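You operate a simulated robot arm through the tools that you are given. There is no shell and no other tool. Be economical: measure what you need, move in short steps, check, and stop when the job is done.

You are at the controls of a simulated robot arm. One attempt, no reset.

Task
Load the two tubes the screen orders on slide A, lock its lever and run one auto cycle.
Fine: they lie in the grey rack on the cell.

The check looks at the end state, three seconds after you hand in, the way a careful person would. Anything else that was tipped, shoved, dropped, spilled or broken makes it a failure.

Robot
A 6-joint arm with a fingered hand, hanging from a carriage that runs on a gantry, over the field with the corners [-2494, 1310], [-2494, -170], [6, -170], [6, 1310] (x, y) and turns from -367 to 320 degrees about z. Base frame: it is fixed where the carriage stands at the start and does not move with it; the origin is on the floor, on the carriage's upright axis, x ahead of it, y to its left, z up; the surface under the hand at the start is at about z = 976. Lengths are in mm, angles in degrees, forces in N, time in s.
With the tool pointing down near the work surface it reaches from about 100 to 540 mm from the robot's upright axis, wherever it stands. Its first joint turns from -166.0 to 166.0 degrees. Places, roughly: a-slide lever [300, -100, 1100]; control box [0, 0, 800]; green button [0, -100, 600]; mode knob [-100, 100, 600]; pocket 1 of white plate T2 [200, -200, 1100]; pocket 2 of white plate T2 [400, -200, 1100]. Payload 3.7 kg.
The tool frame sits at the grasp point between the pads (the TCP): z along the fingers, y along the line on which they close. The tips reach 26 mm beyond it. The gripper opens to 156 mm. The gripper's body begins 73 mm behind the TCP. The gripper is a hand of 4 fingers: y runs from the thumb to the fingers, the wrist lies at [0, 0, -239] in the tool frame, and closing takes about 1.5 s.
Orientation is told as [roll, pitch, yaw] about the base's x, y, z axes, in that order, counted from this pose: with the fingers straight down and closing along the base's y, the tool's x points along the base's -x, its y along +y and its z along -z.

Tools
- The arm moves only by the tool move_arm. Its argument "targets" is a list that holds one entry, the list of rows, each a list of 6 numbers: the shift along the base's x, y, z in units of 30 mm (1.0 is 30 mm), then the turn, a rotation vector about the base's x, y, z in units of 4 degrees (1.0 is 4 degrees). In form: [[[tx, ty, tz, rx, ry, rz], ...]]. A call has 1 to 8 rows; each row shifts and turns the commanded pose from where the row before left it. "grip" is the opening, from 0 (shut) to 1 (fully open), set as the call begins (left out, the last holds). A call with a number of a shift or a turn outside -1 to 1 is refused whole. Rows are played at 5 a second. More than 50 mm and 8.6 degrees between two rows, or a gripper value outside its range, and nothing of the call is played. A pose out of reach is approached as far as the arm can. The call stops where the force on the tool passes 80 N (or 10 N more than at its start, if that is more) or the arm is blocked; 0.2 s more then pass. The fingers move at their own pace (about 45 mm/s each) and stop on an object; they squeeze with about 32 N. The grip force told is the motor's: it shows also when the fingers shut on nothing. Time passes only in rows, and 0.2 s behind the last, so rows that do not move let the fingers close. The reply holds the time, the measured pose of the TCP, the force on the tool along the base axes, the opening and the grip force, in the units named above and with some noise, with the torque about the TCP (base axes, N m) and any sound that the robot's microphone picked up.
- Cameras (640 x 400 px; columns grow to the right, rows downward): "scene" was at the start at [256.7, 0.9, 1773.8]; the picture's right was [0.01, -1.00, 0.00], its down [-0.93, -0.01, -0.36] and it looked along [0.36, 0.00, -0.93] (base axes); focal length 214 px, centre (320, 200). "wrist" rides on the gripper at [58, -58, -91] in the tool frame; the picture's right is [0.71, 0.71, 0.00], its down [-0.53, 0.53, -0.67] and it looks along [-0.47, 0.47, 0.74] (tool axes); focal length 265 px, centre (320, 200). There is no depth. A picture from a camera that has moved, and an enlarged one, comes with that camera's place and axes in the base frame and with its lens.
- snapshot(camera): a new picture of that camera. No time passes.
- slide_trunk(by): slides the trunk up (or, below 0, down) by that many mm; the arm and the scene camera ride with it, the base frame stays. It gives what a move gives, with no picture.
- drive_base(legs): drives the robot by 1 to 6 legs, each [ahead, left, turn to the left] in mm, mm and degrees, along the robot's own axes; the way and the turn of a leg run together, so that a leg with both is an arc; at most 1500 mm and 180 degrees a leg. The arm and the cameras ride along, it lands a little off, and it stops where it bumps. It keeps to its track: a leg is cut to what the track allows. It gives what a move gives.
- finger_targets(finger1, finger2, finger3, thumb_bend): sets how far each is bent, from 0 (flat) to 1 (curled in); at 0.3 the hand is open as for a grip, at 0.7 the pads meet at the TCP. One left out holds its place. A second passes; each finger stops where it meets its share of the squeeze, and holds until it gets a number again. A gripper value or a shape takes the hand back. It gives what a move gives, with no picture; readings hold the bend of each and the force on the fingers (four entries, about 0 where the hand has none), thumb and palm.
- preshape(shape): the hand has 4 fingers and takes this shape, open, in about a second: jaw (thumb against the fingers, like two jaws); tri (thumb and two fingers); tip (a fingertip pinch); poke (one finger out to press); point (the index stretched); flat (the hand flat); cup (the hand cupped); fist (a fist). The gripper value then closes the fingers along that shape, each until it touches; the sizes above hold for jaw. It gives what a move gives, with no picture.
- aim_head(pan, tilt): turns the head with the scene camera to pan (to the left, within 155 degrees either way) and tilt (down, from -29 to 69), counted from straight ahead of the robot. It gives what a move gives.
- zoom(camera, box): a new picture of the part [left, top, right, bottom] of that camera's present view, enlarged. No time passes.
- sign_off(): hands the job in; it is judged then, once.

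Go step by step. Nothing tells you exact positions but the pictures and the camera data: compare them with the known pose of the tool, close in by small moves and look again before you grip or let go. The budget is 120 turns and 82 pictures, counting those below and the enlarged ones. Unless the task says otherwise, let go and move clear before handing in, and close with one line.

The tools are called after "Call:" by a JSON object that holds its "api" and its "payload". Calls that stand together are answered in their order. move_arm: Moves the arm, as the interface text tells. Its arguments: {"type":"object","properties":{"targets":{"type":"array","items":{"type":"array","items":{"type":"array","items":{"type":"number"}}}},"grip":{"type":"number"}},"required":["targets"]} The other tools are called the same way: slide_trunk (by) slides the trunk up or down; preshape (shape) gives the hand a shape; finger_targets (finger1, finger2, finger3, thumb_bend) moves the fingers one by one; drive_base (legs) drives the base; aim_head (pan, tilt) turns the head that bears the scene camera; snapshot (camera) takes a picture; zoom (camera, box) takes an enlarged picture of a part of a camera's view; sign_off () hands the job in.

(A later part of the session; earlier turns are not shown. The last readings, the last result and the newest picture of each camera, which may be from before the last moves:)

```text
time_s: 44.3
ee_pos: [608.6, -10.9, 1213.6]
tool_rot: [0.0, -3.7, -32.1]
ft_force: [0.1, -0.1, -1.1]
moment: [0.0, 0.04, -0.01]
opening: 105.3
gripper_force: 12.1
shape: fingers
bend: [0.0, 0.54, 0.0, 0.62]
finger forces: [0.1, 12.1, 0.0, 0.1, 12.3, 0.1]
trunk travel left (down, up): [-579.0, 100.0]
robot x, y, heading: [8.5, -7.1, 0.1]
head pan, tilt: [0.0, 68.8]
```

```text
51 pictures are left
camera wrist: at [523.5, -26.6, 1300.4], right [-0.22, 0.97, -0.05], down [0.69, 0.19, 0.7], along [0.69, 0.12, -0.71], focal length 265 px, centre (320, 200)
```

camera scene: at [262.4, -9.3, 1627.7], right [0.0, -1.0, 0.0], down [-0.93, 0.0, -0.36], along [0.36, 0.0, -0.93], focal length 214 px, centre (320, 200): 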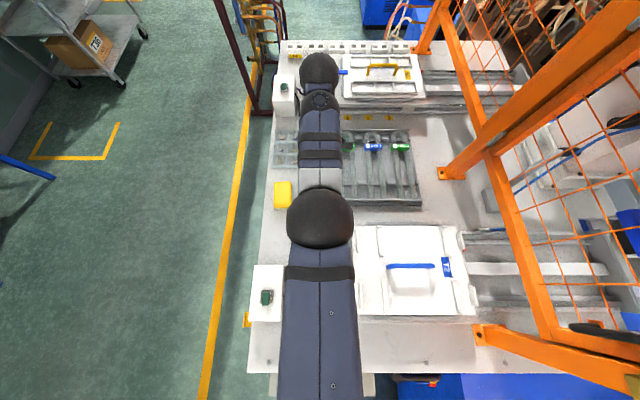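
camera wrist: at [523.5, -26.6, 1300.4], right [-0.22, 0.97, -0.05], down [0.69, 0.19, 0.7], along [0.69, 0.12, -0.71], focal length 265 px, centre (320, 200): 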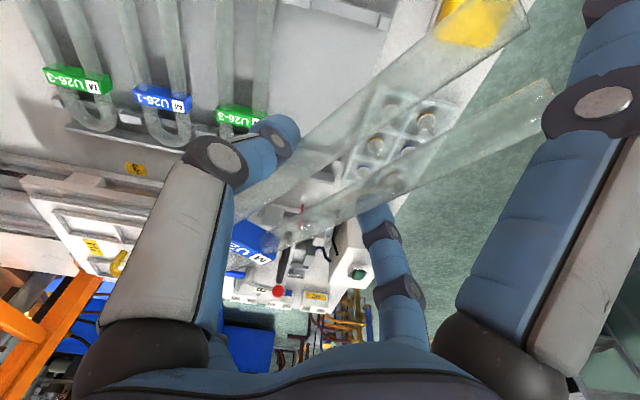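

Tube held well (glass). Continue the rotation to −90° and drive back over slide A.

Call:
{"api": "move_arm", "payload": {"targets": [[[0, 0, 0, 0, 0, -1], [0, 0, 0, 0, 0, -1], [0, 0, 0, 0, 0, -1], [0, 0, 0, 0, 0, -1], [0, 0, 0, 0, 0, -1], [0, 0, 0, 0, 0, -1], [0, 0, 0, 0, 0, -1], [0, 0, 0, 0, 0, -1]]]}}

Call:
{"api": "move_arm", "payload": {"targets": [[[0, 0, 0, 0, 0, -1], [0, 0, 0, 0, 0, -1], [0, 0, 0, 0, 0, -1], [0, 0, 0, 0, 0, -1], [0, 0, 0, 0, 0, -1], [0, 0, 0, 0, 0, -1], [0, 0, 0, 0, 0, -0.5]]]}}

Call:
{"api": "drive_base", "payload": {"legs": [[-240, -155, 0]]}}

Call:
{"api": "snapshot", "payload": {"camera": "scene"}}

Call:
{"api": "snapshot", "payload": {"camera": "wrist"}}

```text
time_s: 46.1
ee_pos: [609.0, -11.0, 1213.7]
tool_rot: [0.1, -3.8, -63.9]
ft_force: [0.1, 0.0, -0.9]
moment: [0.05, 0.03, -0.02]
opening: 105.1
gripper_force: 12.1
shape: fingers
bend: [0.0, 0.54, 0.0, 0.62]
finger forces: [0.0, 12.1, 0.0, 0.0, 12.3, 0.0]
trunk travel left (down, up): [-579.0, 100.0]
robot x, y, heading: [4.9, -9.7, 0.1]
head pan, tilt: [0.0, 68.8]
```

```text
time_s: 47.7
ee_pos: [602.2, -6.3, 1214.8]
tool_rot: [-0.1, -3.6, -89.9]
ft_force: [0.6, 0.0, -0.3]
moment: [0.0, -0.01, -0.01]
opening: 105.2
gripper_force: 12.0
shape: fingers
bend: [0.0, 0.54, 0.0, 0.62]
finger forces: [0.0, 12.1, 0.0, 0.1, 12.1, 0.0]
out of reach, approached as far as the arm can: row 3
trunk travel left (down, up): [-579.0, 100.0]
robot x, y, heading: [4.9, -8.5, -0.1]
head pan, tilt: [0.0, 68.8]
```

```text
time_s: 49.7
ee_pos: [365.1, -160.3, 1214.8]
tool_rot: [0.0, -3.6, -89.9]
ft_force: [-0.4, -0.3, -1.2]
moment: [0.03, -0.02, 0.0]
opening: 105.5
gripper_force: 12.1
shape: fingers
bend: [0.0, 0.54, 0.0, 0.62]
finger forces: [0.0, 12.2, 0.1, 0.0, 12.2, 0.0]
trunk travel left (down, up): [-579.0, 100.0]
robot x, y, heading: [-232.3, -159.6, 0.1]
head pan, tilt: [0.0, 68.8]
```

```text
50 pictures are left
camera scene: at [24.2, -161.7, 1727.8], right [0.0, -1.0, 0.0], down [-0.93, 0.0, -0.36], along [0.36, 0.0, -0.93], focal length 214 px, centre (320, 200)
```

scene: 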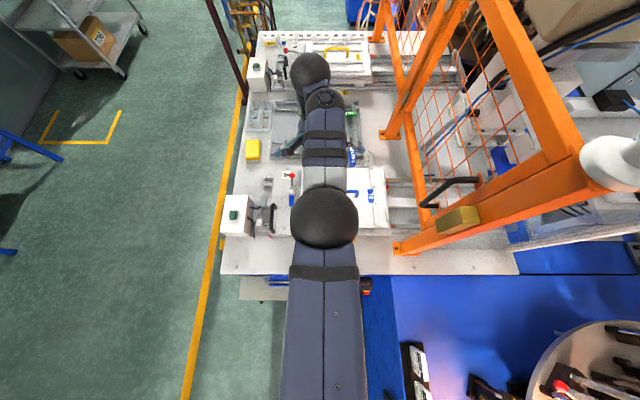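

```text
49 pictures are left
camera wrist: at [306.8, -96.8, 1301.7], right [0.71, 0.71, -0.05], down [0.53, -0.48, 0.7], along [0.47, -0.52, -0.71], focal length 265 px, centre (320, 200)
```

wrist: 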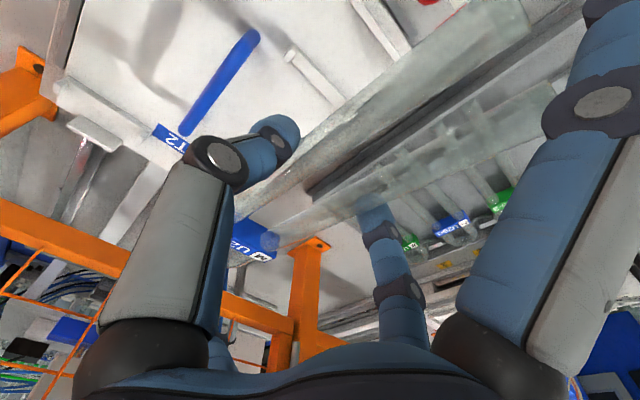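

Over pocket 2 now. I shift to (358, −211) and lower to z≈1120 for a close look.

Call:
{"api": "move_arm", "payload": {"targets": [[[-0.1, -0.85, 0, 0, 0, 0], [-0.13, -0.85, 0, 0, 0, 0]]]}}

Call:
{"api": "slide_trunk", "payload": {"by": -90}}

Call:
{"api": "snapshot", "payload": {"camera": "wrist"}}

Call:
{"api": "zoom", "payload": {"camera": "scene", "box": [250, 120, 410, 240]}}

```text
time_s: 50.3
ee_pos: [358.5, -211.1, 1215.1]
tool_rot: [-0.2, -3.6, -89.8]
ft_force: [0.2, 0.8, -1.3]
moment: [0.06, 0.03, -0.03]
opening: 105.5
gripper_force: 12.3
shape: fingers
bend: [0.0, 0.54, 0.0, 0.62]
finger forces: [0.1, 12.0, 0.0, 0.0, 12.1, 0.0]
trunk travel left (down, up): [-579.0, 100.0]
robot x, y, heading: [-231.4, -162.2, -0.1]
head pan, tilt: [0.0, 68.8]
```

```text
time_s: 51.6
ee_pos: [358.9, -210.9, 1126.6]
tool_rot: [0.1, -3.6, -90.0]
ft_force: [-0.8, -0.5, 0.2]
moment: [0.01, 0.04, -0.01]
opening: 105.5
gripper_force: 12.5
shape: fingers
bend: [0.0, 0.54, 0.0, 0.62]
finger forces: [0.1, 12.0, 0.1, 0.1, 12.0, 0.1]
trunk travel left (down, up): [-489.0, 190.0]
robot x, y, heading: [-230.2, -162.3, 0.2]
head pan, tilt: [0.0, 68.8]
```

```text
48 pictures are left
camera wrist: at [300.8, -148.2, 1212.3], right [0.71, 0.71, -0.05], down [0.53, -0.48, 0.7], along [0.47, -0.52, -0.71], focal length 265 px, centre (320, 200)
```

wrist: 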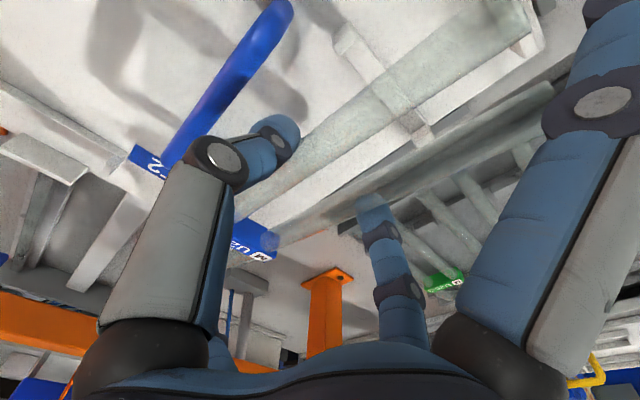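

```text
3.33 times, centred on (330, 180) of scene
camera zoom: at [24.2, -161.7, 1637.8], right [0.0, -1.0, 0.0], down [-0.93, 0.0, -0.36], along [0.36, 0.0, -0.93], focal length 715 px, centre (287, 267)
```

zoom: 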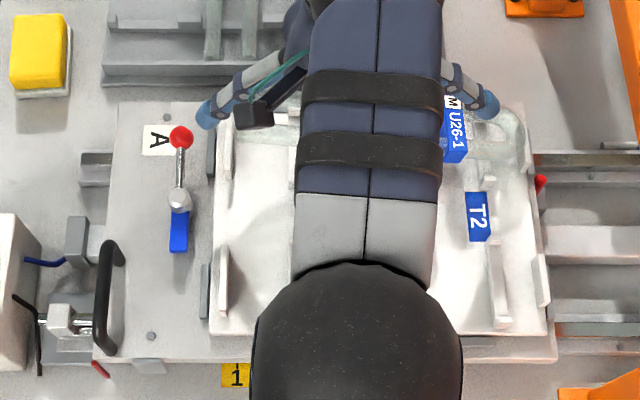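

Fingertips 1 and 3 look clear of posts and the ball. I zoom in to check the tube against the holders.

Call:
{"api": "zoom", "payload": {"camera": "scene", "box": [350, 136, 390, 176]}}

Call:
{"api": "zoom", "payload": {"camera": "wrist", "box": [220, 0, 580, 240]}}

Call:
{"api": "zoom", "payload": {"camera": "scene", "box": [290, 136, 330, 176]}}

```text
10.00 times, centred on (370, 156) of scene
camera zoom: at [24.2, -161.7, 1637.8], right [0.0, -1.0, 0.0], down [-0.93, 0.0, -0.36], along [0.36, 0.0, -0.93], focal length 2145 px, centre (-180, 640)
```

zoom: 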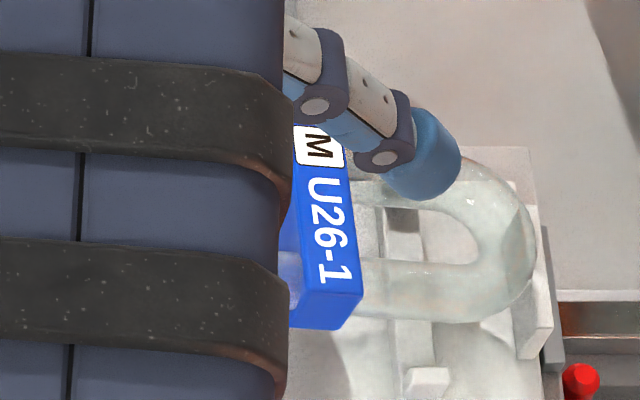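

```text
1.67 times, centred on (400, 120) of wrist
camera zoom: at [300.8, -148.2, 1212.3], right [0.71, 0.71, -0.05], down [0.53, -0.48, 0.7], along [0.47, -0.52, -0.71], focal length 442 px, centre (187, 333)
```

zoom: 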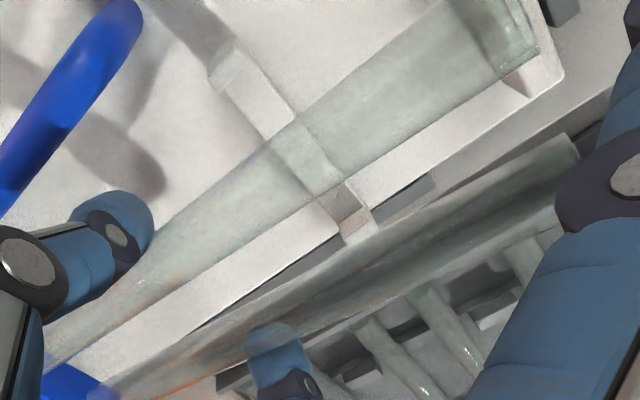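

```text
10.00 times, centred on (310, 156) of scene
camera zoom: at [24.2, -161.7, 1637.8], right [0.0, -1.0, 0.0], down [-0.93, 0.0, -0.36], along [0.36, 0.0, -0.93], focal length 2145 px, centre (420, 640)
```

zoom: 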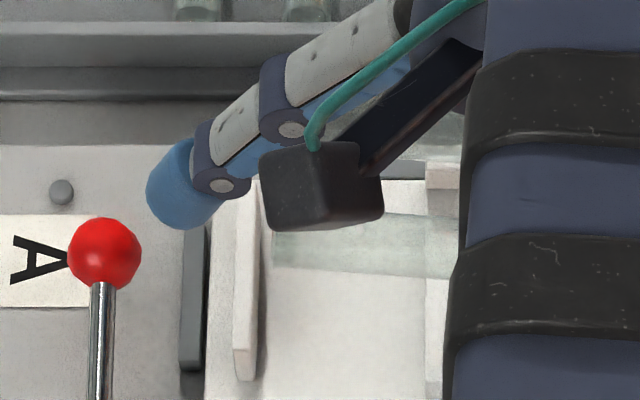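

The tube has drooped about 8° at the bend end and sits near the fingertips (still held at 12 N). I level it by rotating the hand −8° about x and re-measure.

Call:
{"api": "move_arm", "payload": {"targets": [[[0, 0, 0, -1, 0, 0], [0, 0, 0, -1, 0, 0]]]}}

Call:
{"api": "zoom", "payload": {"camera": "scene", "box": [350, 136, 390, 176]}}

Call:
{"api": "snapshot", "payload": {"camera": "wrist"}}

Call:
{"api": "zoom", "payload": {"camera": "scene", "box": [290, 136, 330, 176]}}

```text
time_s: 52.2
ee_pos: [344.8, -197.8, 1124.5]
tool_rot: [0.0, -11.6, -89.9]
ft_force: [-0.1, -0.2, -0.7]
moment: [0.06, 0.01, -0.03]
opening: 105.5
gripper_force: 11.7
shape: fingers
bend: [0.0, 0.54, 0.0, 0.62]
finger forces: [0.1, 12.1, 0.0, 0.1, 12.1, 0.0]
out of reach, approached as far as the arm can: row 2
trunk travel left (down, up): [-489.0, 190.0]
robot x, y, heading: [-229.7, -164.7, 0.2]
head pan, tilt: [0.0, 68.8]
```

```text
10.00 times, centred on (370, 156) of scene
camera zoom: at [24.3, -161.8, 1637.8], right [0.0, -1.0, 0.0], down [-0.93, 0.0, -0.36], along [0.36, 0.0, -0.93], focal length 2145 px, centre (-180, 640)
```

zoom: 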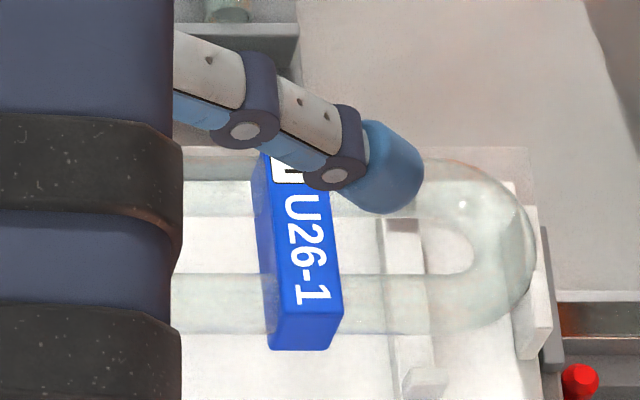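

```text
42 pictures are left
camera wrist: at [286.5, -123.7, 1202.3], right [0.71, 0.69, -0.14], down [0.53, -0.38, 0.76], along [0.47, -0.61, -0.63], focal length 265 px, centre (320, 200)
```

wrist: 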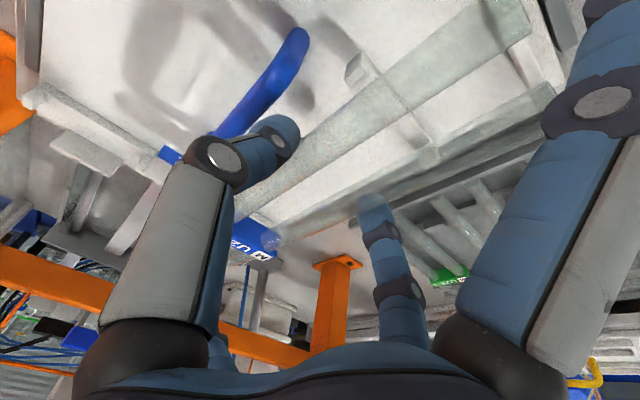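

```text
10.00 times, centred on (310, 156) of scene
camera zoom: at [24.3, -161.8, 1637.8], right [0.0, -1.0, 0.0], down [-0.93, 0.0, -0.36], along [0.36, 0.0, -0.93], focal length 2145 px, centre (420, 640)
```

zoom: 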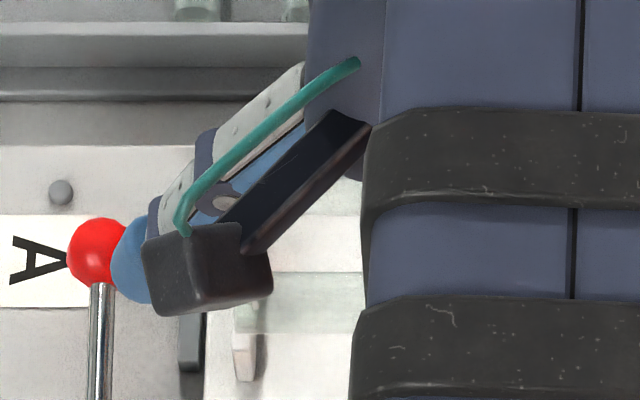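

The tube is level now. I nudge finger 1 in a little (ball clearance), move the base forward 40 and bring the tube over the pocket: target TCP (359, −202).

Call:
{"api": "finger_targets", "payload": {"finger1": 0.06}}

Call:
{"api": "drive_base", "payload": {"legs": [[40, 0, 0]]}}

Call:
{"api": "move_arm", "payload": {"targets": [[[-0.43, -0.1, 0, 0, 0, 0], [-0.43, -0.1, 0, 0, 0, 0]]]}}

```text
time_s: 53.2
ee_pos: [344.4, -197.4, 1124.5]
tool_rot: [-0.1, -11.6, -90.0]
ft_force: [0.1, 0.2, -1.7]
moment: [0.04, 0.02, 0.07]
opening: 103.9
gripper_force: 12.3
shape: fingers
bend: [0.06, 0.54, 0.0, 0.62]
finger forces: [0.0, 12.1, 0.1, 0.0, 12.1, 0.0]
trunk travel left (down, up): [-489.0, 190.0]
robot x, y, heading: [-234.2, -161.4, 0.0]
head pan, tilt: [0.0, 68.8]
```

```text
time_s: 54.0
ee_pos: [383.9, -198.2, 1124.3]
tool_rot: [-0.2, -11.5, -89.9]
ft_force: [1.2, 0.1, 0.4]
moment: [0.01, 0.03, 0.01]
opening: 104.0
gripper_force: 12.2
shape: fingers
bend: [0.06, 0.54, 0.0, 0.62]
finger forces: [0.0, 12.1, 0.1, 0.1, 12.1, 0.1]
trunk travel left (down, up): [-489.0, 190.0]
robot x, y, heading: [-194.8, -162.9, 0.2]
head pan, tilt: [0.0, 68.8]
```

```text
time_s: 54.6
ee_pos: [370.0, -205.4, 1119.6]
tool_rot: [0.0, -11.5, -89.9]
ft_force: [-1.0, -0.1, -0.9]
moment: [0.03, -0.01, 0.01]
opening: 104.0
gripper_force: 12.8
shape: fingers
bend: [0.06, 0.54, 0.0, 0.62]
finger forces: [0.0, 12.1, 0.0, 0.0, 12.1, 0.0]
out of reach, approached as far as the arm can: row 2
trunk travel left (down, up): [-489.0, 190.0]
robot x, y, heading: [-196.4, -163.0, -0.0]
head pan, tilt: [0.0, 68.8]
```

Call:
{"api": "drive_base", "payload": {"legs": [[-11, 3, 0]]}}

Call:
{"api": "slide_trunk", "payload": {"by": -14}}

Call:
{"api": "zoom", "payload": {"camera": "scene", "box": [345, 126, 395, 176]}}

Call:
{"api": "zoom", "payload": {"camera": "scene", "box": [290, 126, 330, 166]}}

Call:
{"api": "zoom", "payload": {"camera": "wrist", "box": [220, 0, 580, 240]}}

```text
time_s: 55.4
ee_pos: [358.8, -202.1, 1118.2]
tool_rot: [-0.1, -11.6, -90.0]
ft_force: [0.1, 0.2, -1.6]
moment: [0.06, 0.02, -0.03]
opening: 104.2
gripper_force: 11.9
shape: fingers
bend: [0.06, 0.54, 0.0, 0.62]
finger forces: [0.0, 12.1, 0.0, 0.0, 12.1, 0.0]
trunk travel left (down, up): [-489.0, 190.0]
robot x, y, heading: [-201.4, -160.1, 0.1]
head pan, tilt: [0.0, 68.8]
```

```text
time_s: 56.0
ee_pos: [357.9, -202.3, 1105.9]
tool_rot: [-0.1, -11.6, -89.9]
ft_force: [0.3, 0.3, -0.8]
moment: [0.04, -0.01, 0.01]
opening: 104.1
gripper_force: 12.5
shape: fingers
bend: [0.06, 0.54, 0.0, 0.62]
finger forces: [0.1, 12.0, 0.0, 0.1, 12.0, 0.1]
trunk travel left (down, up): [-475.0, 204.0]
robot x, y, heading: [-207.0, -157.5, 0.1]
head pan, tilt: [0.0, 68.8]
```

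```text
8.00 times, centred on (370, 151) of scene
camera zoom: at [52.4, -158.8, 1623.7], right [0.0, -1.0, 0.0], down [-0.93, 0.0, -0.36], along [0.36, 0.0, -0.93], focal length 1716 px, centre (-80, 592)
```

zoom: 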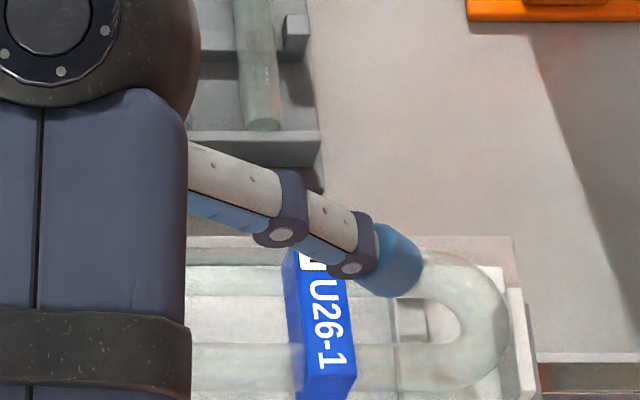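

```text
10.00 times, centred on (310, 146) of scene
camera zoom: at [52.4, -158.8, 1623.7], right [0.0, -1.0, 0.0], down [-0.93, 0.0, -0.36], along [0.36, 0.0, -0.93], focal length 2145 px, centre (420, 740)
```

zoom: 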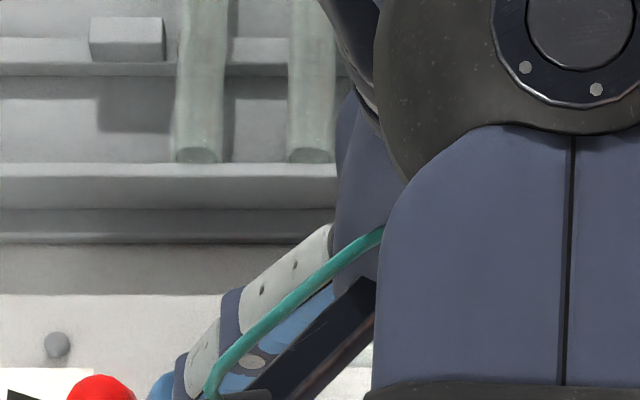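

```text
1.67 times, centred on (400, 120) of wrist
camera zoom: at [300.6, -127.6, 1182.3], right [0.71, 0.69, -0.14], down [0.53, -0.38, 0.76], along [0.47, -0.61, -0.63], focal length 442 px, centre (187, 333)
```

zoom: 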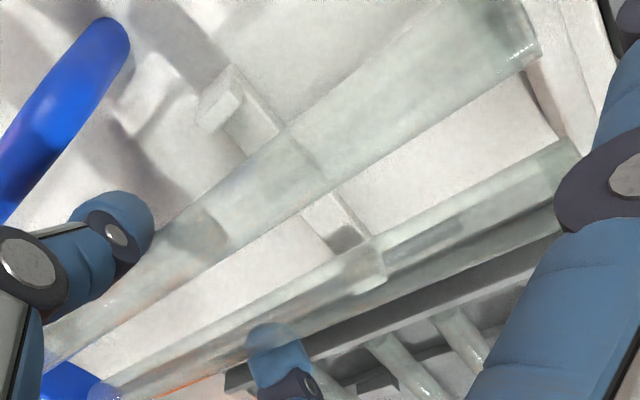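

Alignment is good (≈4–8 mm slack all round). I lower in small steps watching the force.

Call:
{"api": "move_arm", "payload": {"targets": [[[0.03, -0.07, -0.2, 0, 0, 0], [0, 0, -0.2, 0, 0, 0]]]}}

Call:
{"api": "move_arm", "payload": {"targets": [[[0, 0, -0.1, 0, 0, 0], [0, 0, -0.1, 0, 0, 0]]]}}

Call:
{"api": "zoom", "payload": {"camera": "wrist", "box": [220, 0, 580, 240]}}

```text
time_s: 56.6
ee_pos: [360.3, -203.2, 1092.9]
tool_rot: [-0.1, -11.7, -90.0]
ft_force: [0.5, -0.1, -0.9]
moment: [0.06, 0.01, 0.02]
opening: 104.0
gripper_force: 11.3
shape: fingers
bend: [0.06, 0.54, 0.0, 0.62]
finger forces: [0.1, 12.1, 0.0, 0.0, 12.1, 0.1]
trunk travel left (down, up): [-475.0, 204.0]
robot x, y, heading: [-206.9, -159.4, -0.1]
head pan, tilt: [0.0, 68.8]
```

```text
time_s: 57.2
ee_pos: [359.8, -205.9, 1088.0]
tool_rot: [0.0, -11.6, -89.9]
ft_force: [-1.0, 0.3, 2.4]
moment: [0.0, -0.11, 0.03]
opening: 104.1
gripper_force: 11.2
shape: fingers
bend: [0.06, 0.54, 0.0, 0.62]
finger forces: [0.0, 10.6, 0.1, 0.1, 12.1, 0.0]
trunk travel left (down, up): [-475.0, 204.0]
robot x, y, heading: [-204.6, -161.5, 0.4]
head pan, tilt: [0.0, 68.8]
```

```text
1.67 times, centred on (400, 120) of wrist
camera zoom: at [301.8, -130.5, 1164.9], right [0.71, 0.69, -0.14], down [0.53, -0.38, 0.76], along [0.47, -0.61, -0.63], focal length 442 px, centre (187, 333)
```

zoom: 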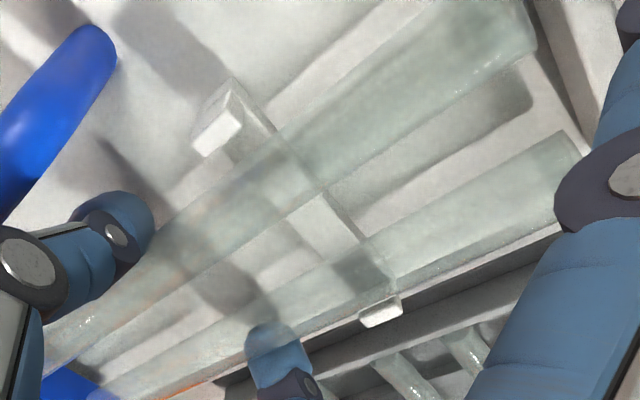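

Light contact, on the +x side; the tube looks too close to the far block. I lift 4 mm, shift −x 5 mm and lower again.

Call:
{"api": "move_arm", "payload": {"targets": [[[0, 0, 0.13, 0, 0, 0], [-0.17, 0.03, 0, 0, 0, 0], [0, 0, -0.1, 0, 0, 0]]]}}

Call:
{"api": "move_arm", "payload": {"targets": [[[0, 0, -0.08, 0, 0, 0]]]}}

Call:
{"api": "zoom", "payload": {"camera": "scene", "box": [340, 136, 390, 176]}}

Call:
{"api": "zoom", "payload": {"camera": "wrist", "box": [280, 0, 480, 200]}}

```text
time_s: 58.0
ee_pos: [353.9, -204.0, 1088.2]
tool_rot: [0.0, -11.6, -90.0]
ft_force: [-0.7, 0.0, -0.5]
moment: [0.05, -0.01, 0.03]
opening: 103.8
gripper_force: 12.0
shape: fingers
bend: [0.06, 0.54, 0.0, 0.62]
finger forces: [0.1, 12.0, 0.0, 0.1, 12.3, 0.0]
trunk travel left (down, up): [-475.0, 204.0]
robot x, y, heading: [-202.4, -158.8, -0.0]
head pan, tilt: [0.0, 68.8]
```

```text
time_s: 58.4
ee_pos: [354.9, -203.4, 1087.0]
tool_rot: [0.0, -11.7, -89.8]
ft_force: [-1.5, 0.3, 5.8]
moment: [0.03, -0.17, 0.04]
opening: 104.0
gripper_force: 11.4
shape: fingers
bend: [0.06, 0.54, 0.0, 0.62]
finger forces: [0.1, 9.8, 0.0, 0.0, 12.8, 0.0]
trunk travel left (down, up): [-475.0, 204.0]
robot x, y, heading: [-206.8, -159.8, -0.0]
head pan, tilt: [0.0, 68.8]
```

```text
10.00 times, centred on (365, 156) of scene
camera zoom: at [52.5, -158.8, 1624.0], right [0.0, -1.0, 0.0], down [-0.93, 0.0, -0.36], along [0.36, 0.0, -0.93], focal length 2145 px, centre (-130, 640)
```

zoom: 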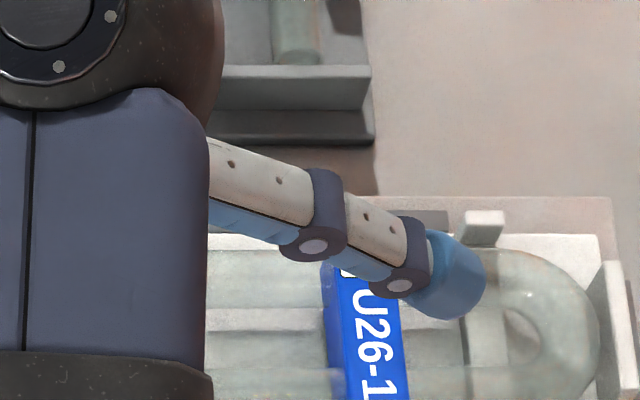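

```text
2.00 times, centred on (380, 100) of wrist
camera zoom: at [296.7, -128.9, 1164.0], right [0.71, 0.69, -0.14], down [0.53, -0.38, 0.76], along [0.47, -0.61, -0.63], focal length 531 px, centre (200, 400)
```

zoom: 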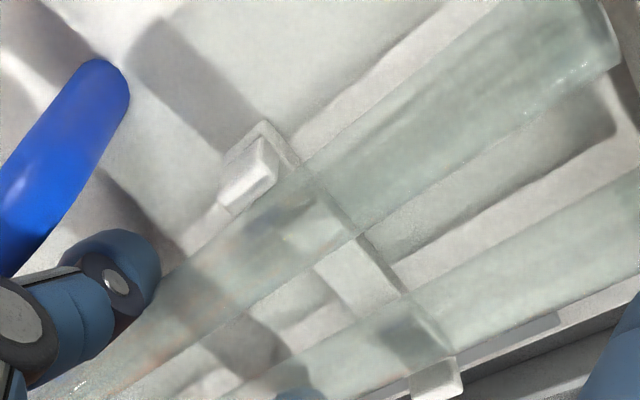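

Contact is on the +x leg at its holder bar, tube inside both blocks. I press 1.5 mm more, then open thumb and finger 2 moderately.

Call:
{"api": "move_arm", "payload": {"targets": [[[0, 0, -0.05, 0, 0, 0]]]}}

Call:
{"api": "finger_targets", "payload": {"finger2": 0.5, "thumb_bend": 0.58}}

Call:
{"api": "zoom", "payload": {"camera": "wrist", "box": [220, 0, 580, 240]}}

Call:
{"api": "zoom", "payload": {"camera": "scene", "box": [340, 136, 390, 176]}}

```text
time_s: 58.8
ee_pos: [355.2, -203.2, 1085.0]
tool_rot: [0.0, -11.6, -89.9]
ft_force: [-2.9, 0.4, 11.0]
moment: [-0.06, -0.1, 0.04]
opening: 103.7
gripper_force: 11.3
shape: fingers
bend: [0.06, 0.54, 0.0, 0.62]
finger forces: [0.0, 9.8, 0.0, 0.0, 12.1, 0.0]
trunk travel left (down, up): [-475.0, 204.0]
robot x, y, heading: [-206.6, -158.1, -0.1]
head pan, tilt: [0.0, 68.8]
```

```text
time_s: 59.8
ee_pos: [355.5, -203.2, 1084.8]
tool_rot: [0.0, -11.6, -89.9]
ft_force: [6.1, 0.3, 2.9]
moment: [0.01, -0.02, 0.0]
opening: 104.7
gripper_force: 4.5
shape: fingers
bend: [0.06, 0.51, 0.0, 0.59]
finger forces: [0.1, 2.7, 0.0, 0.0, 6.0, 0.1]
trunk travel left (down, up): [-475.0, 204.0]
robot x, y, heading: [-201.4, -157.2, -0.2]
head pan, tilt: [0.0, 68.8]
```

```text
1.67 times, centred on (400, 120) of wrist
camera zoom: at [297.2, -128.9, 1161.8], right [0.71, 0.69, -0.14], down [0.53, -0.38, 0.76], along [0.47, -0.61, -0.63], focal length 442 px, centre (187, 333)
```

zoom: 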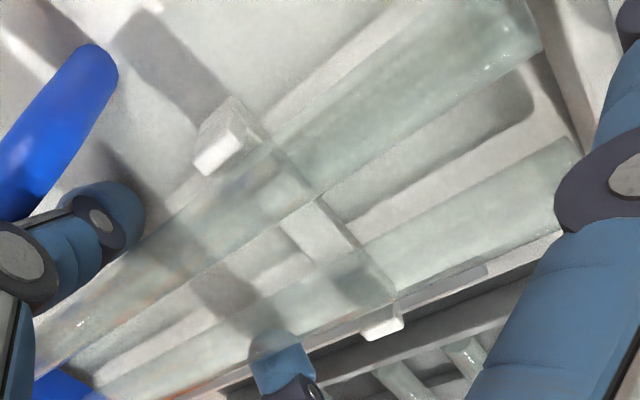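

```text
10.00 times, centred on (365, 156) of scene
camera zoom: at [53.0, -158.8, 1624.0], right [0.0, -1.0, 0.0], down [-0.93, 0.0, -0.36], along [0.36, 0.0, -0.93], focal length 2145 px, centre (-130, 640)
```

zoom: 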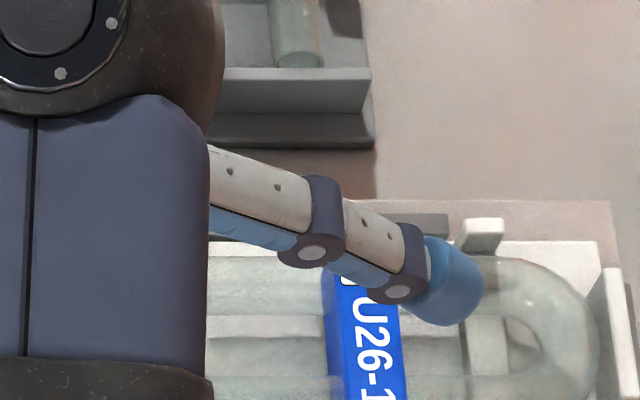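

The fingers still touch lightly. I open a bit more — the thumb only to 0.54 because of the handle behind it.

Call:
{"api": "finger_targets", "payload": {"finger2": 0.45, "thumb_bend": 0.55}}

Call:
{"api": "zoom", "payload": {"camera": "wrist", "box": [220, 0, 580, 240]}}

```text
time_s: 60.8
ee_pos: [355.2, -203.2, 1084.5]
tool_rot: [0.0, -11.6, -89.9]
ft_force: [9.3, -0.7, 1.1]
moment: [0.0, 0.1, 0.0]
opening: 105.1
gripper_force: 4.5
shape: fingers
bend: [0.06, 0.45, 0.0, 0.58]
finger forces: [0.0, 0.0, 0.0, 0.1, 8.8, 0.0]
trunk travel left (down, up): [-475.0, 204.0]
robot x, y, heading: [-202.9, -158.4, -0.0]
head pan, tilt: [0.0, 68.8]
```

```text
1.67 times, centred on (400, 120) of wrist
camera zoom: at [297.5, -129.0, 1162.0], right [0.71, 0.69, -0.14], down [0.53, -0.38, 0.76], along [0.47, -0.61, -0.63], focal length 442 px, centre (187, 333)
```

zoom: 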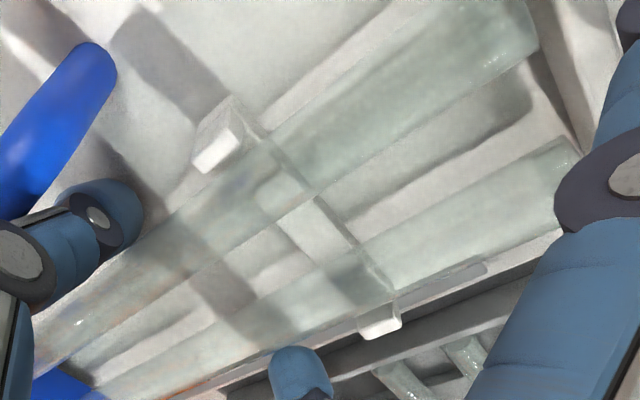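

The thumb's back touches the handle. I ease it in, shift the hand +x a few mm, and then rise.

Call:
{"api": "finger_targets", "payload": {"thumb_bend": 0.6, "finger2": 0.42}}

Call:
{"api": "zoom", "payload": {"camera": "wrist", "box": [150, 60, 390, 260]}}

```text
time_s: 61.8
ee_pos: [355.0, -203.9, 1084.2]
tool_rot: [-0.1, -11.5, -89.9]
ft_force: [0.3, 0.8, -0.3]
moment: [-0.03, 0.05, 0.02]
opening: 104.3
gripper_force: 0.0
shape: fingers
bend: [0.06, 0.42, 0.0, 0.6]
finger forces: [0.0, 0.0, 0.1, 0.1, 0.8, 0.0]
trunk travel left (down, up): [-475.0, 204.0]
robot x, y, heading: [-205.8, -159.8, -0.1]
head pan, tilt: [0.0, 68.8]
```

```text
2.00 times, centred on (270, 160) of wrist
camera zoom: at [296.2, -129.0, 1161.3], right [0.71, 0.69, -0.14], down [0.53, -0.38, 0.76], along [0.47, -0.61, -0.63], focal length 531 px, centre (420, 280)
```

zoom: 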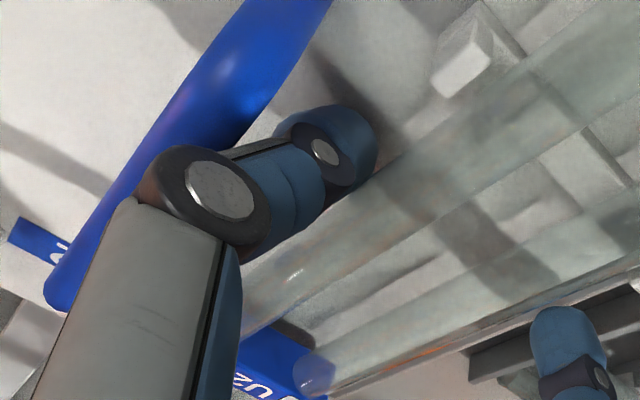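

Free of both now. I rise gently and check that the tube stays.

Call:
{"api": "finger_targets", "payload": {"thumb_bend": 0.59}}

Call:
{"api": "move_arm", "payload": {"targets": [[[0, 0, 0.2, 0, 0, 0], [0, 0, 0.2, 0, 0, 0]]]}}

Call:
{"api": "zoom", "payload": {"camera": "wrist", "box": [220, 0, 580, 240]}}

```text
time_s: 62.8
ee_pos: [354.9, -202.3, 1084.9]
tool_rot: [-0.1, -11.7, -89.9]
ft_force: [2.3, 0.7, 0.3]
moment: [0.04, 0.03, 0.01]
opening: 104.4
gripper_force: 0.7
shape: fingers
bend: [0.06, 0.42, 0.0, 0.6]
finger forces: [0.0, 0.0, 0.1, 0.0, 2.1, 0.0]
trunk travel left (down, up): [-475.0, 204.0]
robot x, y, heading: [-202.2, -158.1, 0.3]
head pan, tilt: [0.0, 68.8]
```

```text
time_s: 63.4
ee_pos: [354.3, -202.5, 1097.0]
tool_rot: [-0.1, -11.6, -89.8]
ft_force: [-0.1, 0.4, -1.0]
moment: [0.0, 0.0, -0.01]
opening: 105.1
gripper_force: 0.0
shape: fingers
bend: [0.06, 0.42, 0.0, 0.59]
finger forces: [0.1, 0.1, 0.0, 0.0, 0.0, 0.0]
trunk travel left (down, up): [-475.0, 204.0]
robot x, y, heading: [-202.2, -162.3, 0.3]
head pan, tilt: [0.0, 68.8]
```

```text
1.67 times, centred on (400, 120) of wrist
camera zoom: at [296.4, -127.9, 1173.5], right [0.71, 0.69, -0.14], down [0.53, -0.38, 0.76], along [0.47, -0.61, -0.63], focal length 442 px, centre (187, 333)
```

zoom: 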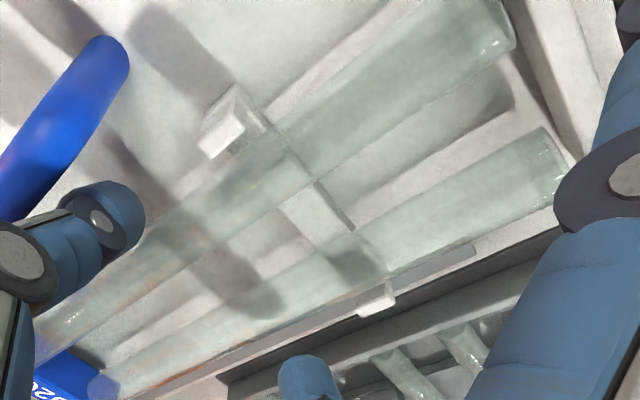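

The first tube rests in pocket 2. I raise well clear, undo the extra tilt and turn the hand back toward +90°.

Call:
{"api": "slide_trunk", "payload": {"by": 115}}

Call:
{"api": "drive_base", "payload": {"legs": [[208, -8, 0]]}}

Call:
{"api": "move_arm", "payload": {"targets": [[[0, 0, 0, 1, 0, 0], [0, 0, 0, 1, 0, 0], [0, 0, 0, 0, 0, 1], [0, 0, 0, 0, 0, 1], [0, 0, 0, 0, 0, 1], [0, 0, 0, 0, 0, 1], [0, 0, 0, 0, 0, 1], [0, 0, 0, 0, 0, 1]]]}}

Call:
{"api": "move_arm", "payload": {"targets": [[[0, 0, 0, 0, 0, 1], [0, 0, 0, 0, 0, 1], [0, 0, 0, 0, 0, 1], [0, 0, 0, 0, 0, 1], [0, 0, 0, 0, 0, 1], [0, 0, 0, 0, 0, 1], [0, 0, 0, 0, 0, 1], [0, 0, 0, 0, 0, 1]]]}}

Call:
{"api": "move_arm", "payload": {"targets": [[[0, 0, 0, 0, 0, 1], [0, 0, 0, 0, 0, 1], [0, 0, 0, 0, 0, 1], [0, 0, 0, 0, 0, 1], [0, 0, 0, 0, 0, 1], [0, 0, 0, 0, 0, 1], [0, 0, 0, 0, 0, 1], [0, 0, 0, 0, 0, 1]]]}}

Call:
{"api": "zoom", "payload": {"camera": "scene", "box": [280, 200, 440, 320]}}

```text
time_s: 64.9
ee_pos: [355.0, -202.3, 1212.4]
tool_rot: [-0.1, -11.6, -89.8]
ft_force: [0.6, -0.4, 1.0]
moment: [0.0, -0.01, 0.03]
opening: 104.9
gripper_force: 0.0
shape: fingers
bend: [0.06, 0.42, 0.0, 0.59]
finger forces: [0.1, 0.1, 0.1, 0.1, 0.0, 0.0]
trunk travel left (down, up): [-590.0, 89.0]
robot x, y, heading: [-202.7, -162.9, 0.2]
head pan, tilt: [0.0, 68.8]
```

```text
time_s: 66.5
ee_pos: [561.2, -210.0, 1211.1]
tool_rot: [-0.1, -11.6, -89.9]
ft_force: [1.2, -0.5, 0.0]
moment: [-0.01, 0.01, 0.01]
opening: 104.7
gripper_force: 0.1
shape: fingers
bend: [0.06, 0.42, 0.0, 0.59]
finger forces: [0.0, 0.1, 0.0, 0.0, 0.0, 0.1]
trunk travel left (down, up): [-590.0, 89.0]
robot x, y, heading: [4.4, -163.9, 0.2]
head pan, tilt: [0.0, 68.8]
```

```text
time_s: 68.3
ee_pos: [561.4, -210.5, 1211.7]
tool_rot: [0.0, -3.6, -65.8]
ft_force: [0.3, 0.3, 1.2]
moment: [-0.03, 0.03, -0.02]
opening: 104.9
gripper_force: 0.1
shape: fingers
bend: [0.06, 0.42, 0.0, 0.59]
finger forces: [0.0, 0.0, 0.0, 0.1, 0.0, 0.0]
trunk travel left (down, up): [-590.0, 89.0]
robot x, y, heading: [3.1, -169.1, 0.2]
head pan, tilt: [0.0, 68.8]
```

```text
time_s: 70.1
ee_pos: [561.6, -208.5, 1210.4]
tool_rot: [-0.1, -3.6, -33.8]
ft_force: [0.7, 0.0, -0.9]
moment: [0.02, -0.01, 0.02]
opening: 104.9
gripper_force: 0.1
shape: fingers
bend: [0.06, 0.42, 0.0, 0.59]
finger forces: [0.0, 0.0, 0.0, 0.1, 0.0, 0.0]
trunk travel left (down, up): [-590.0, 89.0]
robot x, y, heading: [5.1, -168.0, 0.2]
head pan, tilt: [0.0, 68.8]
```

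```text
time_s: 71.9
ee_pos: [561.3, -210.4, 1210.9]
tool_rot: [-0.1, -3.6, -1.9]
ft_force: [-0.9, -0.8, 0.4]
moment: [-0.02, 0.01, 0.01]
opening: 105.2
gripper_force: 0.0
shape: fingers
bend: [0.06, 0.42, 0.0, 0.59]
finger forces: [0.0, 0.1, 0.0, 0.0, 0.1, 0.1]
trunk travel left (down, up): [-590.0, 89.0]
robot x, y, heading: [-0.8, -169.7, 0.2]
head pan, tilt: [0.0, 68.8]
```

```text
3.33 times, centred on (360, 260) of scene
camera zoom: at [259.0, -166.1, 1738.8], right [0.0, -1.0, 0.0], down [-0.93, 0.0, -0.36], along [0.36, 0.0, -0.93], focal length 715 px, centre (187, 0)
```

zoom: 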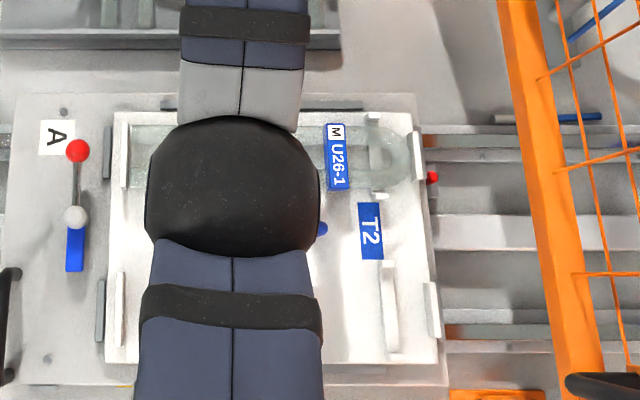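

Tube 1 lies straight in pocket 2. Now to slot 3 (U26-1): I set the fingers, move above (610, −189) and come down partway.

Call:
{"api": "finger_targets", "payload": {"finger1": 0.0, "finger2": 0.52, "finger3": 0.0, "thumb_bend": 0.52}}

Call:
{"api": "move_arm", "payload": {"targets": [[[0.85, 0.35, 0, 0, 0, 0.5], [0.85, 0.35, 0, 0, 0, 0]]]}}

Call:
{"api": "slide_trunk", "payload": {"by": -140}}

Call:
{"api": "snapshot", "payload": {"camera": "wrist"}}

```text
time_s: 72.9
ee_pos: [562.1, -209.5, 1211.7]
tool_rot: [-0.1, -3.6, -1.9]
ft_force: [-0.3, -0.4, 0.0]
moment: [-0.01, -0.02, -0.01]
opening: 110.8
gripper_force: 0.0
shape: fingers
bend: [0.01, 0.52, 0.0, 0.52]
finger forces: [0.0, 0.0, 0.0, 0.0, 0.0, 0.0]
trunk travel left (down, up): [-590.0, 89.0]
robot x, y, heading: [3.4, -170.6, -0.0]
head pan, tilt: [0.0, 68.8]
```

```text
time_s: 73.5
ee_pos: [612.3, -187.7, 1210.9]
tool_rot: [0.0, -3.8, 0.2]
ft_force: [0.3, 0.4, -0.2]
moment: [-0.02, -0.01, 0.03]
opening: 110.6
gripper_force: 0.1
shape: fingers
bend: [0.0, 0.52, 0.0, 0.52]
finger forces: [0.0, 0.0, 0.0, 0.0, 0.0, 0.0]
trunk travel left (down, up): [-590.0, 89.0]
robot x, y, heading: [3.1, -168.3, 0.0]
head pan, tilt: [0.0, 68.8]
```

```text
time_s: 75.2
ee_pos: [613.0, -186.8, 1070.7]
tool_rot: [-0.1, -3.5, 0.1]
ft_force: [-0.6, -0.1, -0.2]
moment: [-0.02, -0.03, -0.02]
opening: 110.6
gripper_force: 0.1
shape: fingers
bend: [0.0, 0.52, 0.0, 0.52]
finger forces: [0.0, 0.1, 0.1, 0.0, 0.1, 0.0]
trunk travel left (down, up): [-450.0, 229.0]
robot x, y, heading: [0.3, -169.7, -0.0]
head pan, tilt: [0.0, 68.8]
```

```text
28 pictures are left
camera wrist: at [548.4, -246.4, 1157.9], right [-0.71, 0.71, -0.05], down [0.48, 0.53, 0.7], along [0.52, 0.47, -0.71], focal length 265 px, centre (320, 200)
```

wrist: 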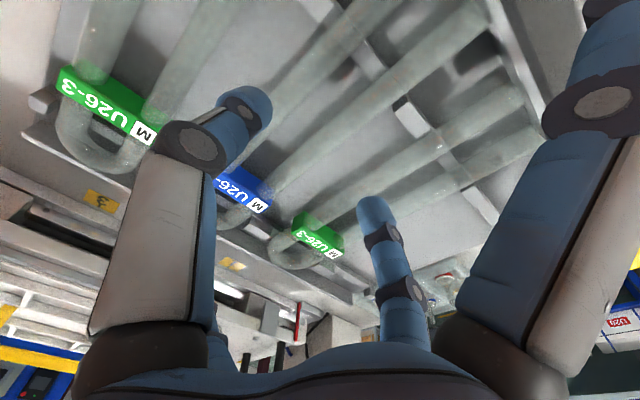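

Call:
{"api": "move_arm", "payload": {"targets": [[[0.1, -0.07, 0, 0, 0, 0]]]}}

Call:
{"api": "slide_trunk", "payload": {"by": -36}}

Call:
{"api": "zoom", "payload": {"camera": "wrist", "box": [180, 20, 480, 240]}}

```text
time_s: 75.6
ee_pos: [615.5, -187.9, 1070.7]
tool_rot: [-0.1, -3.5, 0.0]
ft_force: [-0.3, 0.1, -0.4]
moment: [-0.02, 0.0, 0.02]
opening: 110.5
gripper_force: 0.0
shape: fingers
bend: [0.0, 0.52, 0.0, 0.52]
finger forces: [0.0, 0.1, 0.1, 0.0, 0.0, 0.1]
trunk travel left (down, up): [-450.0, 229.0]
robot x, y, heading: [1.0, -163.0, 0.2]
head pan, tilt: [0.0, 68.8]
```

```text
time_s: 76.4
ee_pos: [614.0, -187.6, 1034.3]
tool_rot: [-0.1, -3.5, 0.1]
ft_force: [0.1, -0.5, -0.3]
moment: [0.0, 0.0, 0.0]
opening: 110.9
gripper_force: 0.1
shape: fingers
bend: [0.0, 0.52, 0.0, 0.52]
finger forces: [0.1, 0.0, 0.0, 0.1, 0.1, 0.0]
trunk travel left (down, up): [-414.0, 265.0]
robot x, y, heading: [-0.5, -168.3, -0.1]
head pan, tilt: [0.0, 68.8]
```

```text
1.82 times, centred on (330, 130) of wrist
camera zoom: at [551.3, -247.7, 1121.6], right [-0.71, 0.71, -0.05], down [0.48, 0.53, 0.7], along [0.52, 0.47, -0.71], focal length 483 px, centre (302, 327)
```

zoom: 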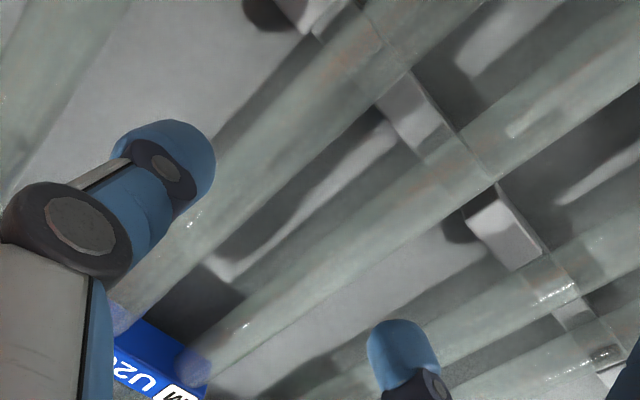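

Centred well. Down to z≈1011 and close.

Call:
{"api": "slide_trunk", "payload": {"by": -22}}

Call:
{"api": "finger_targets", "payload": {"finger2": 0.75, "thumb_bend": 0.75}}

```text
time_s: 77.0
ee_pos: [615.1, -188.9, 1013.5]
tool_rot: [-0.1, -3.6, 0.1]
ft_force: [-0.7, -0.5, 0.7]
moment: [0.02, 0.01, 0.03]
opening: 110.8
gripper_force: 0.1
shape: fingers
bend: [0.0, 0.52, 0.0, 0.52]
finger forces: [0.1, 0.1, 0.1, 0.0, 0.0, 0.0]
trunk travel left (down, up): [-392.0, 287.0]
robot x, y, heading: [-1.3, -167.4, 0.4]
head pan, tilt: [0.0, 68.8]
```

```text
time_s: 78.0
ee_pos: [615.3, -193.1, 1012.7]
tool_rot: [-0.2, -3.6, 0.0]
ft_force: [0.4, -16.0, 0.4]
moment: [-0.32, -0.03, -0.01]
opening: 106.5
gripper_force: 17.4
shape: fingers
bend: [0.0, 0.56, 0.0, 0.61]
finger forces: [0.1, 9.1, 0.0, 0.0, 25.2, 0.0]
trunk travel left (down, up): [-392.0, 287.0]
robot x, y, heading: [4.2, -166.9, 0.0]
head pan, tilt: [0.0, 68.8]
```

The thumb presses the tube sideways against its seat (Fy −16 N). I relieve it with a small −y shift.

Call:
{"api": "move_arm", "payload": {"targets": [[[0, -0.13, 0, 0, 0, 0], [0, 0, 0, 0, 0, 0]]]}}

```text
time_s: 78.7
ee_pos: [614.8, -193.1, 1012.7]
tool_rot: [-0.3, -3.6, 0.1]
ft_force: [1.0, -7.6, -0.2]
moment: [-0.14, -0.04, -0.01]
opening: 106.4
gripper_force: 16.2
shape: fingers
bend: [0.0, 0.56, 0.0, 0.61]
finger forces: [0.1, 11.5, 0.0, 0.0, 20.3, 0.0]
trunk travel left (down, up): [-392.0, 287.0]
robot x, y, heading: [2.8, -165.5, 0.0]
head pan, tilt: [0.0, 68.8]
```

Call:
{"api": "move_arm", "payload": {"targets": [[[0, -0.11, 0, 0, 0, 0], [0, 0, 0, 0, 0, 0]]]}}

Call:
{"api": "slide_trunk", "payload": {"by": 30}}

Call:
{"api": "snapshot", "payload": {"camera": "wrist"}}

```text
time_s: 79.2
ee_pos: [614.5, -197.3, 1012.1]
tool_rot: [-0.1, -3.6, 0.1]
ft_force: [-0.7, -5.6, 0.6]
moment: [-0.05, -0.04, 0.03]
opening: 105.3
gripper_force: 15.3
shape: fingers
bend: [0.0, 0.55, 0.0, 0.63]
finger forces: [0.1, 12.7, 0.1, 0.0, 18.3, 0.1]
trunk travel left (down, up): [-392.0, 287.0]
robot x, y, heading: [-1.2, -165.7, 0.1]
head pan, tilt: [0.0, 68.8]
```

```text
time_s: 80.0
ee_pos: [614.2, -197.2, 1042.7]
tool_rot: [0.0, -3.6, 0.0]
ft_force: [-0.4, 0.9, -0.5]
moment: [-0.04, 0.04, -0.03]
opening: 104.4
gripper_force: 14.8
shape: fingers
bend: [0.0, 0.53, 0.0, 0.65]
finger forces: [0.1, 15.1, 0.0, 0.0, 14.8, 0.1]
trunk travel left (down, up): [-422.0, 257.0]
robot x, y, heading: [0.8, -167.9, 0.2]
head pan, tilt: [0.0, 68.8]
```

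```text
26 pictures are left
camera wrist: at [551.1, -254.8, 1129.5], right [-0.71, 0.71, -0.05], down [0.48, 0.53, 0.7], along [0.52, 0.47, -0.71], focal length 265 px, centre (320, 200)
```

wrist: 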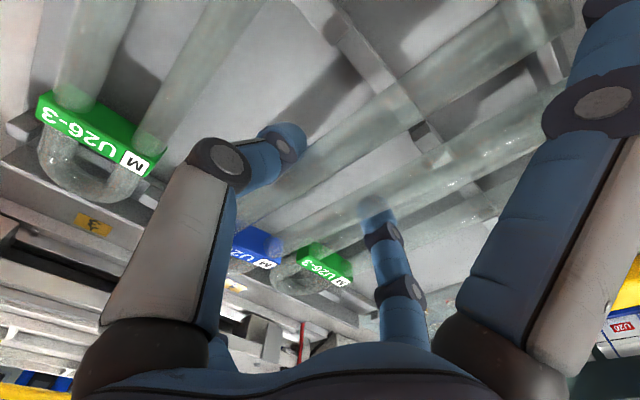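

Firm grip this time (15 N each). Lift, rotate −90°, and drive back over pocket 1.

Call:
{"api": "slide_trunk", "payload": {"by": 165}}

Call:
{"api": "move_arm", "payload": {"targets": [[[-0.3, 0, 0, 0, 0, -1], [0, 0, 0, 0, 0, -1], [0, 0, 0, 0, 0, -1], [0, 0, 0, 0, 0, -1], [0, 0, 0, 0, 0, -1], [0, 0, 0, 0, 0, -1], [0, 0, 0, 0, 0, -1], [0, 0, 0, 0, 0, -1]]]}}

Call:
{"api": "move_arm", "payload": {"targets": [[[-0.3, 0, 0, 0, 0, -1], [0, 0, 0, 0, 0, -1], [0, 0, 0, 0, 0, -1], [0, 0, 0, 0, 0, -1], [0, 0, 0, 0, 0, -1], [0, 0, 0, 0, 0, -1], [0, 0, 0, 0, 0, -1], [0, 0, 0, 0, 0, -1]]]}}

Call:
{"api": "move_arm", "payload": {"targets": [[[0, 0, 0, 0, 0, -1], [0, 0, 0, 0, 0, -1], [0, 0, 0, 0, 0, -1], [0, 0, 0, 0, 0, -1], [0, 0, 0, 0, 0, -1], [0, 0, 0, 0, 0, -1], [0, 0, 0, 0, 0, -0.5]]]}}

Call:
{"api": "drive_base", "payload": {"legs": [[-374, 0, 0]]}}

```text
time_s: 81.9
ee_pos: [614.6, -197.1, 1207.2]
tool_rot: [-0.1, -3.6, 0.1]
ft_force: [-0.4, 0.0, -0.3]
moment: [0.0, 0.03, -0.03]
opening: 104.4
gripper_force: 14.6
shape: fingers
bend: [0.0, 0.53, 0.0, 0.65]
finger forces: [0.0, 15.1, 0.1, 0.2, 14.8, 0.1]
trunk travel left (down, up): [-587.0, 92.0]
robot x, y, heading: [2.5, -168.5, -0.0]
head pan, tilt: [0.0, 68.8]
```

```text
time_s: 83.7
ee_pos: [606.2, -196.9, 1209.4]
tool_rot: [-0.2, -3.6, -32.1]
ft_force: [0.4, 0.4, -0.7]
moment: [0.0, 0.1, -0.02]
opening: 104.1
gripper_force: 15.0
shape: fingers
bend: [0.0, 0.53, 0.0, 0.65]
finger forces: [0.0, 15.1, 0.0, 0.0, 14.7, 0.0]
trunk travel left (down, up): [-587.0, 92.0]
robot x, y, heading: [4.0, -167.5, -0.1]
head pan, tilt: [0.0, 68.8]
```

```text
time_s: 85.5
ee_pos: [596.7, -196.3, 1209.1]
tool_rot: [-0.2, -3.6, -64.0]
ft_force: [-0.4, 0.3, -1.0]
moment: [0.02, 0.05, 0.0]
opening: 104.3
gripper_force: 14.8
shape: fingers
bend: [0.0, 0.53, 0.0, 0.65]
finger forces: [0.0, 15.2, 0.0, 0.0, 14.8, 0.0]
trunk travel left (down, up): [-587.0, 92.0]
robot x, y, heading: [2.8, -166.3, 0.2]
head pan, tilt: [0.0, 68.8]
```

```text
time_s: 87.1
ee_pos: [597.0, -196.0, 1206.7]
tool_rot: [-0.2, -3.6, -90.0]
ft_force: [-0.6, -0.4, -1.7]
moment: [0.04, 0.02, 0.02]
opening: 104.4
gripper_force: 14.4
shape: fingers
bend: [0.0, 0.53, 0.0, 0.65]
finger forces: [0.0, 15.2, 0.1, 0.1, 14.8, 0.0]
trunk travel left (down, up): [-587.0, 92.0]
robot x, y, heading: [2.0, -169.1, 0.1]
head pan, tilt: [0.0, 68.8]
```

```text
time_s: 89.5
ee_pos: [222.7, -195.0, 1208.5]
tool_rot: [-0.1, -3.5, -89.8]
ft_force: [0.2, 0.0, -1.9]
moment: [0.04, 0.02, -0.01]
opening: 104.0
gripper_force: 14.8
shape: fingers
bend: [0.0, 0.53, 0.0, 0.65]
finger forces: [0.0, 15.0, 0.0, 0.0, 14.8, 0.0]
trunk travel left (down, up): [-587.0, 92.0]
robot x, y, heading: [-371.9, -165.6, 0.1]
head pan, tilt: [0.0, 68.8]
```

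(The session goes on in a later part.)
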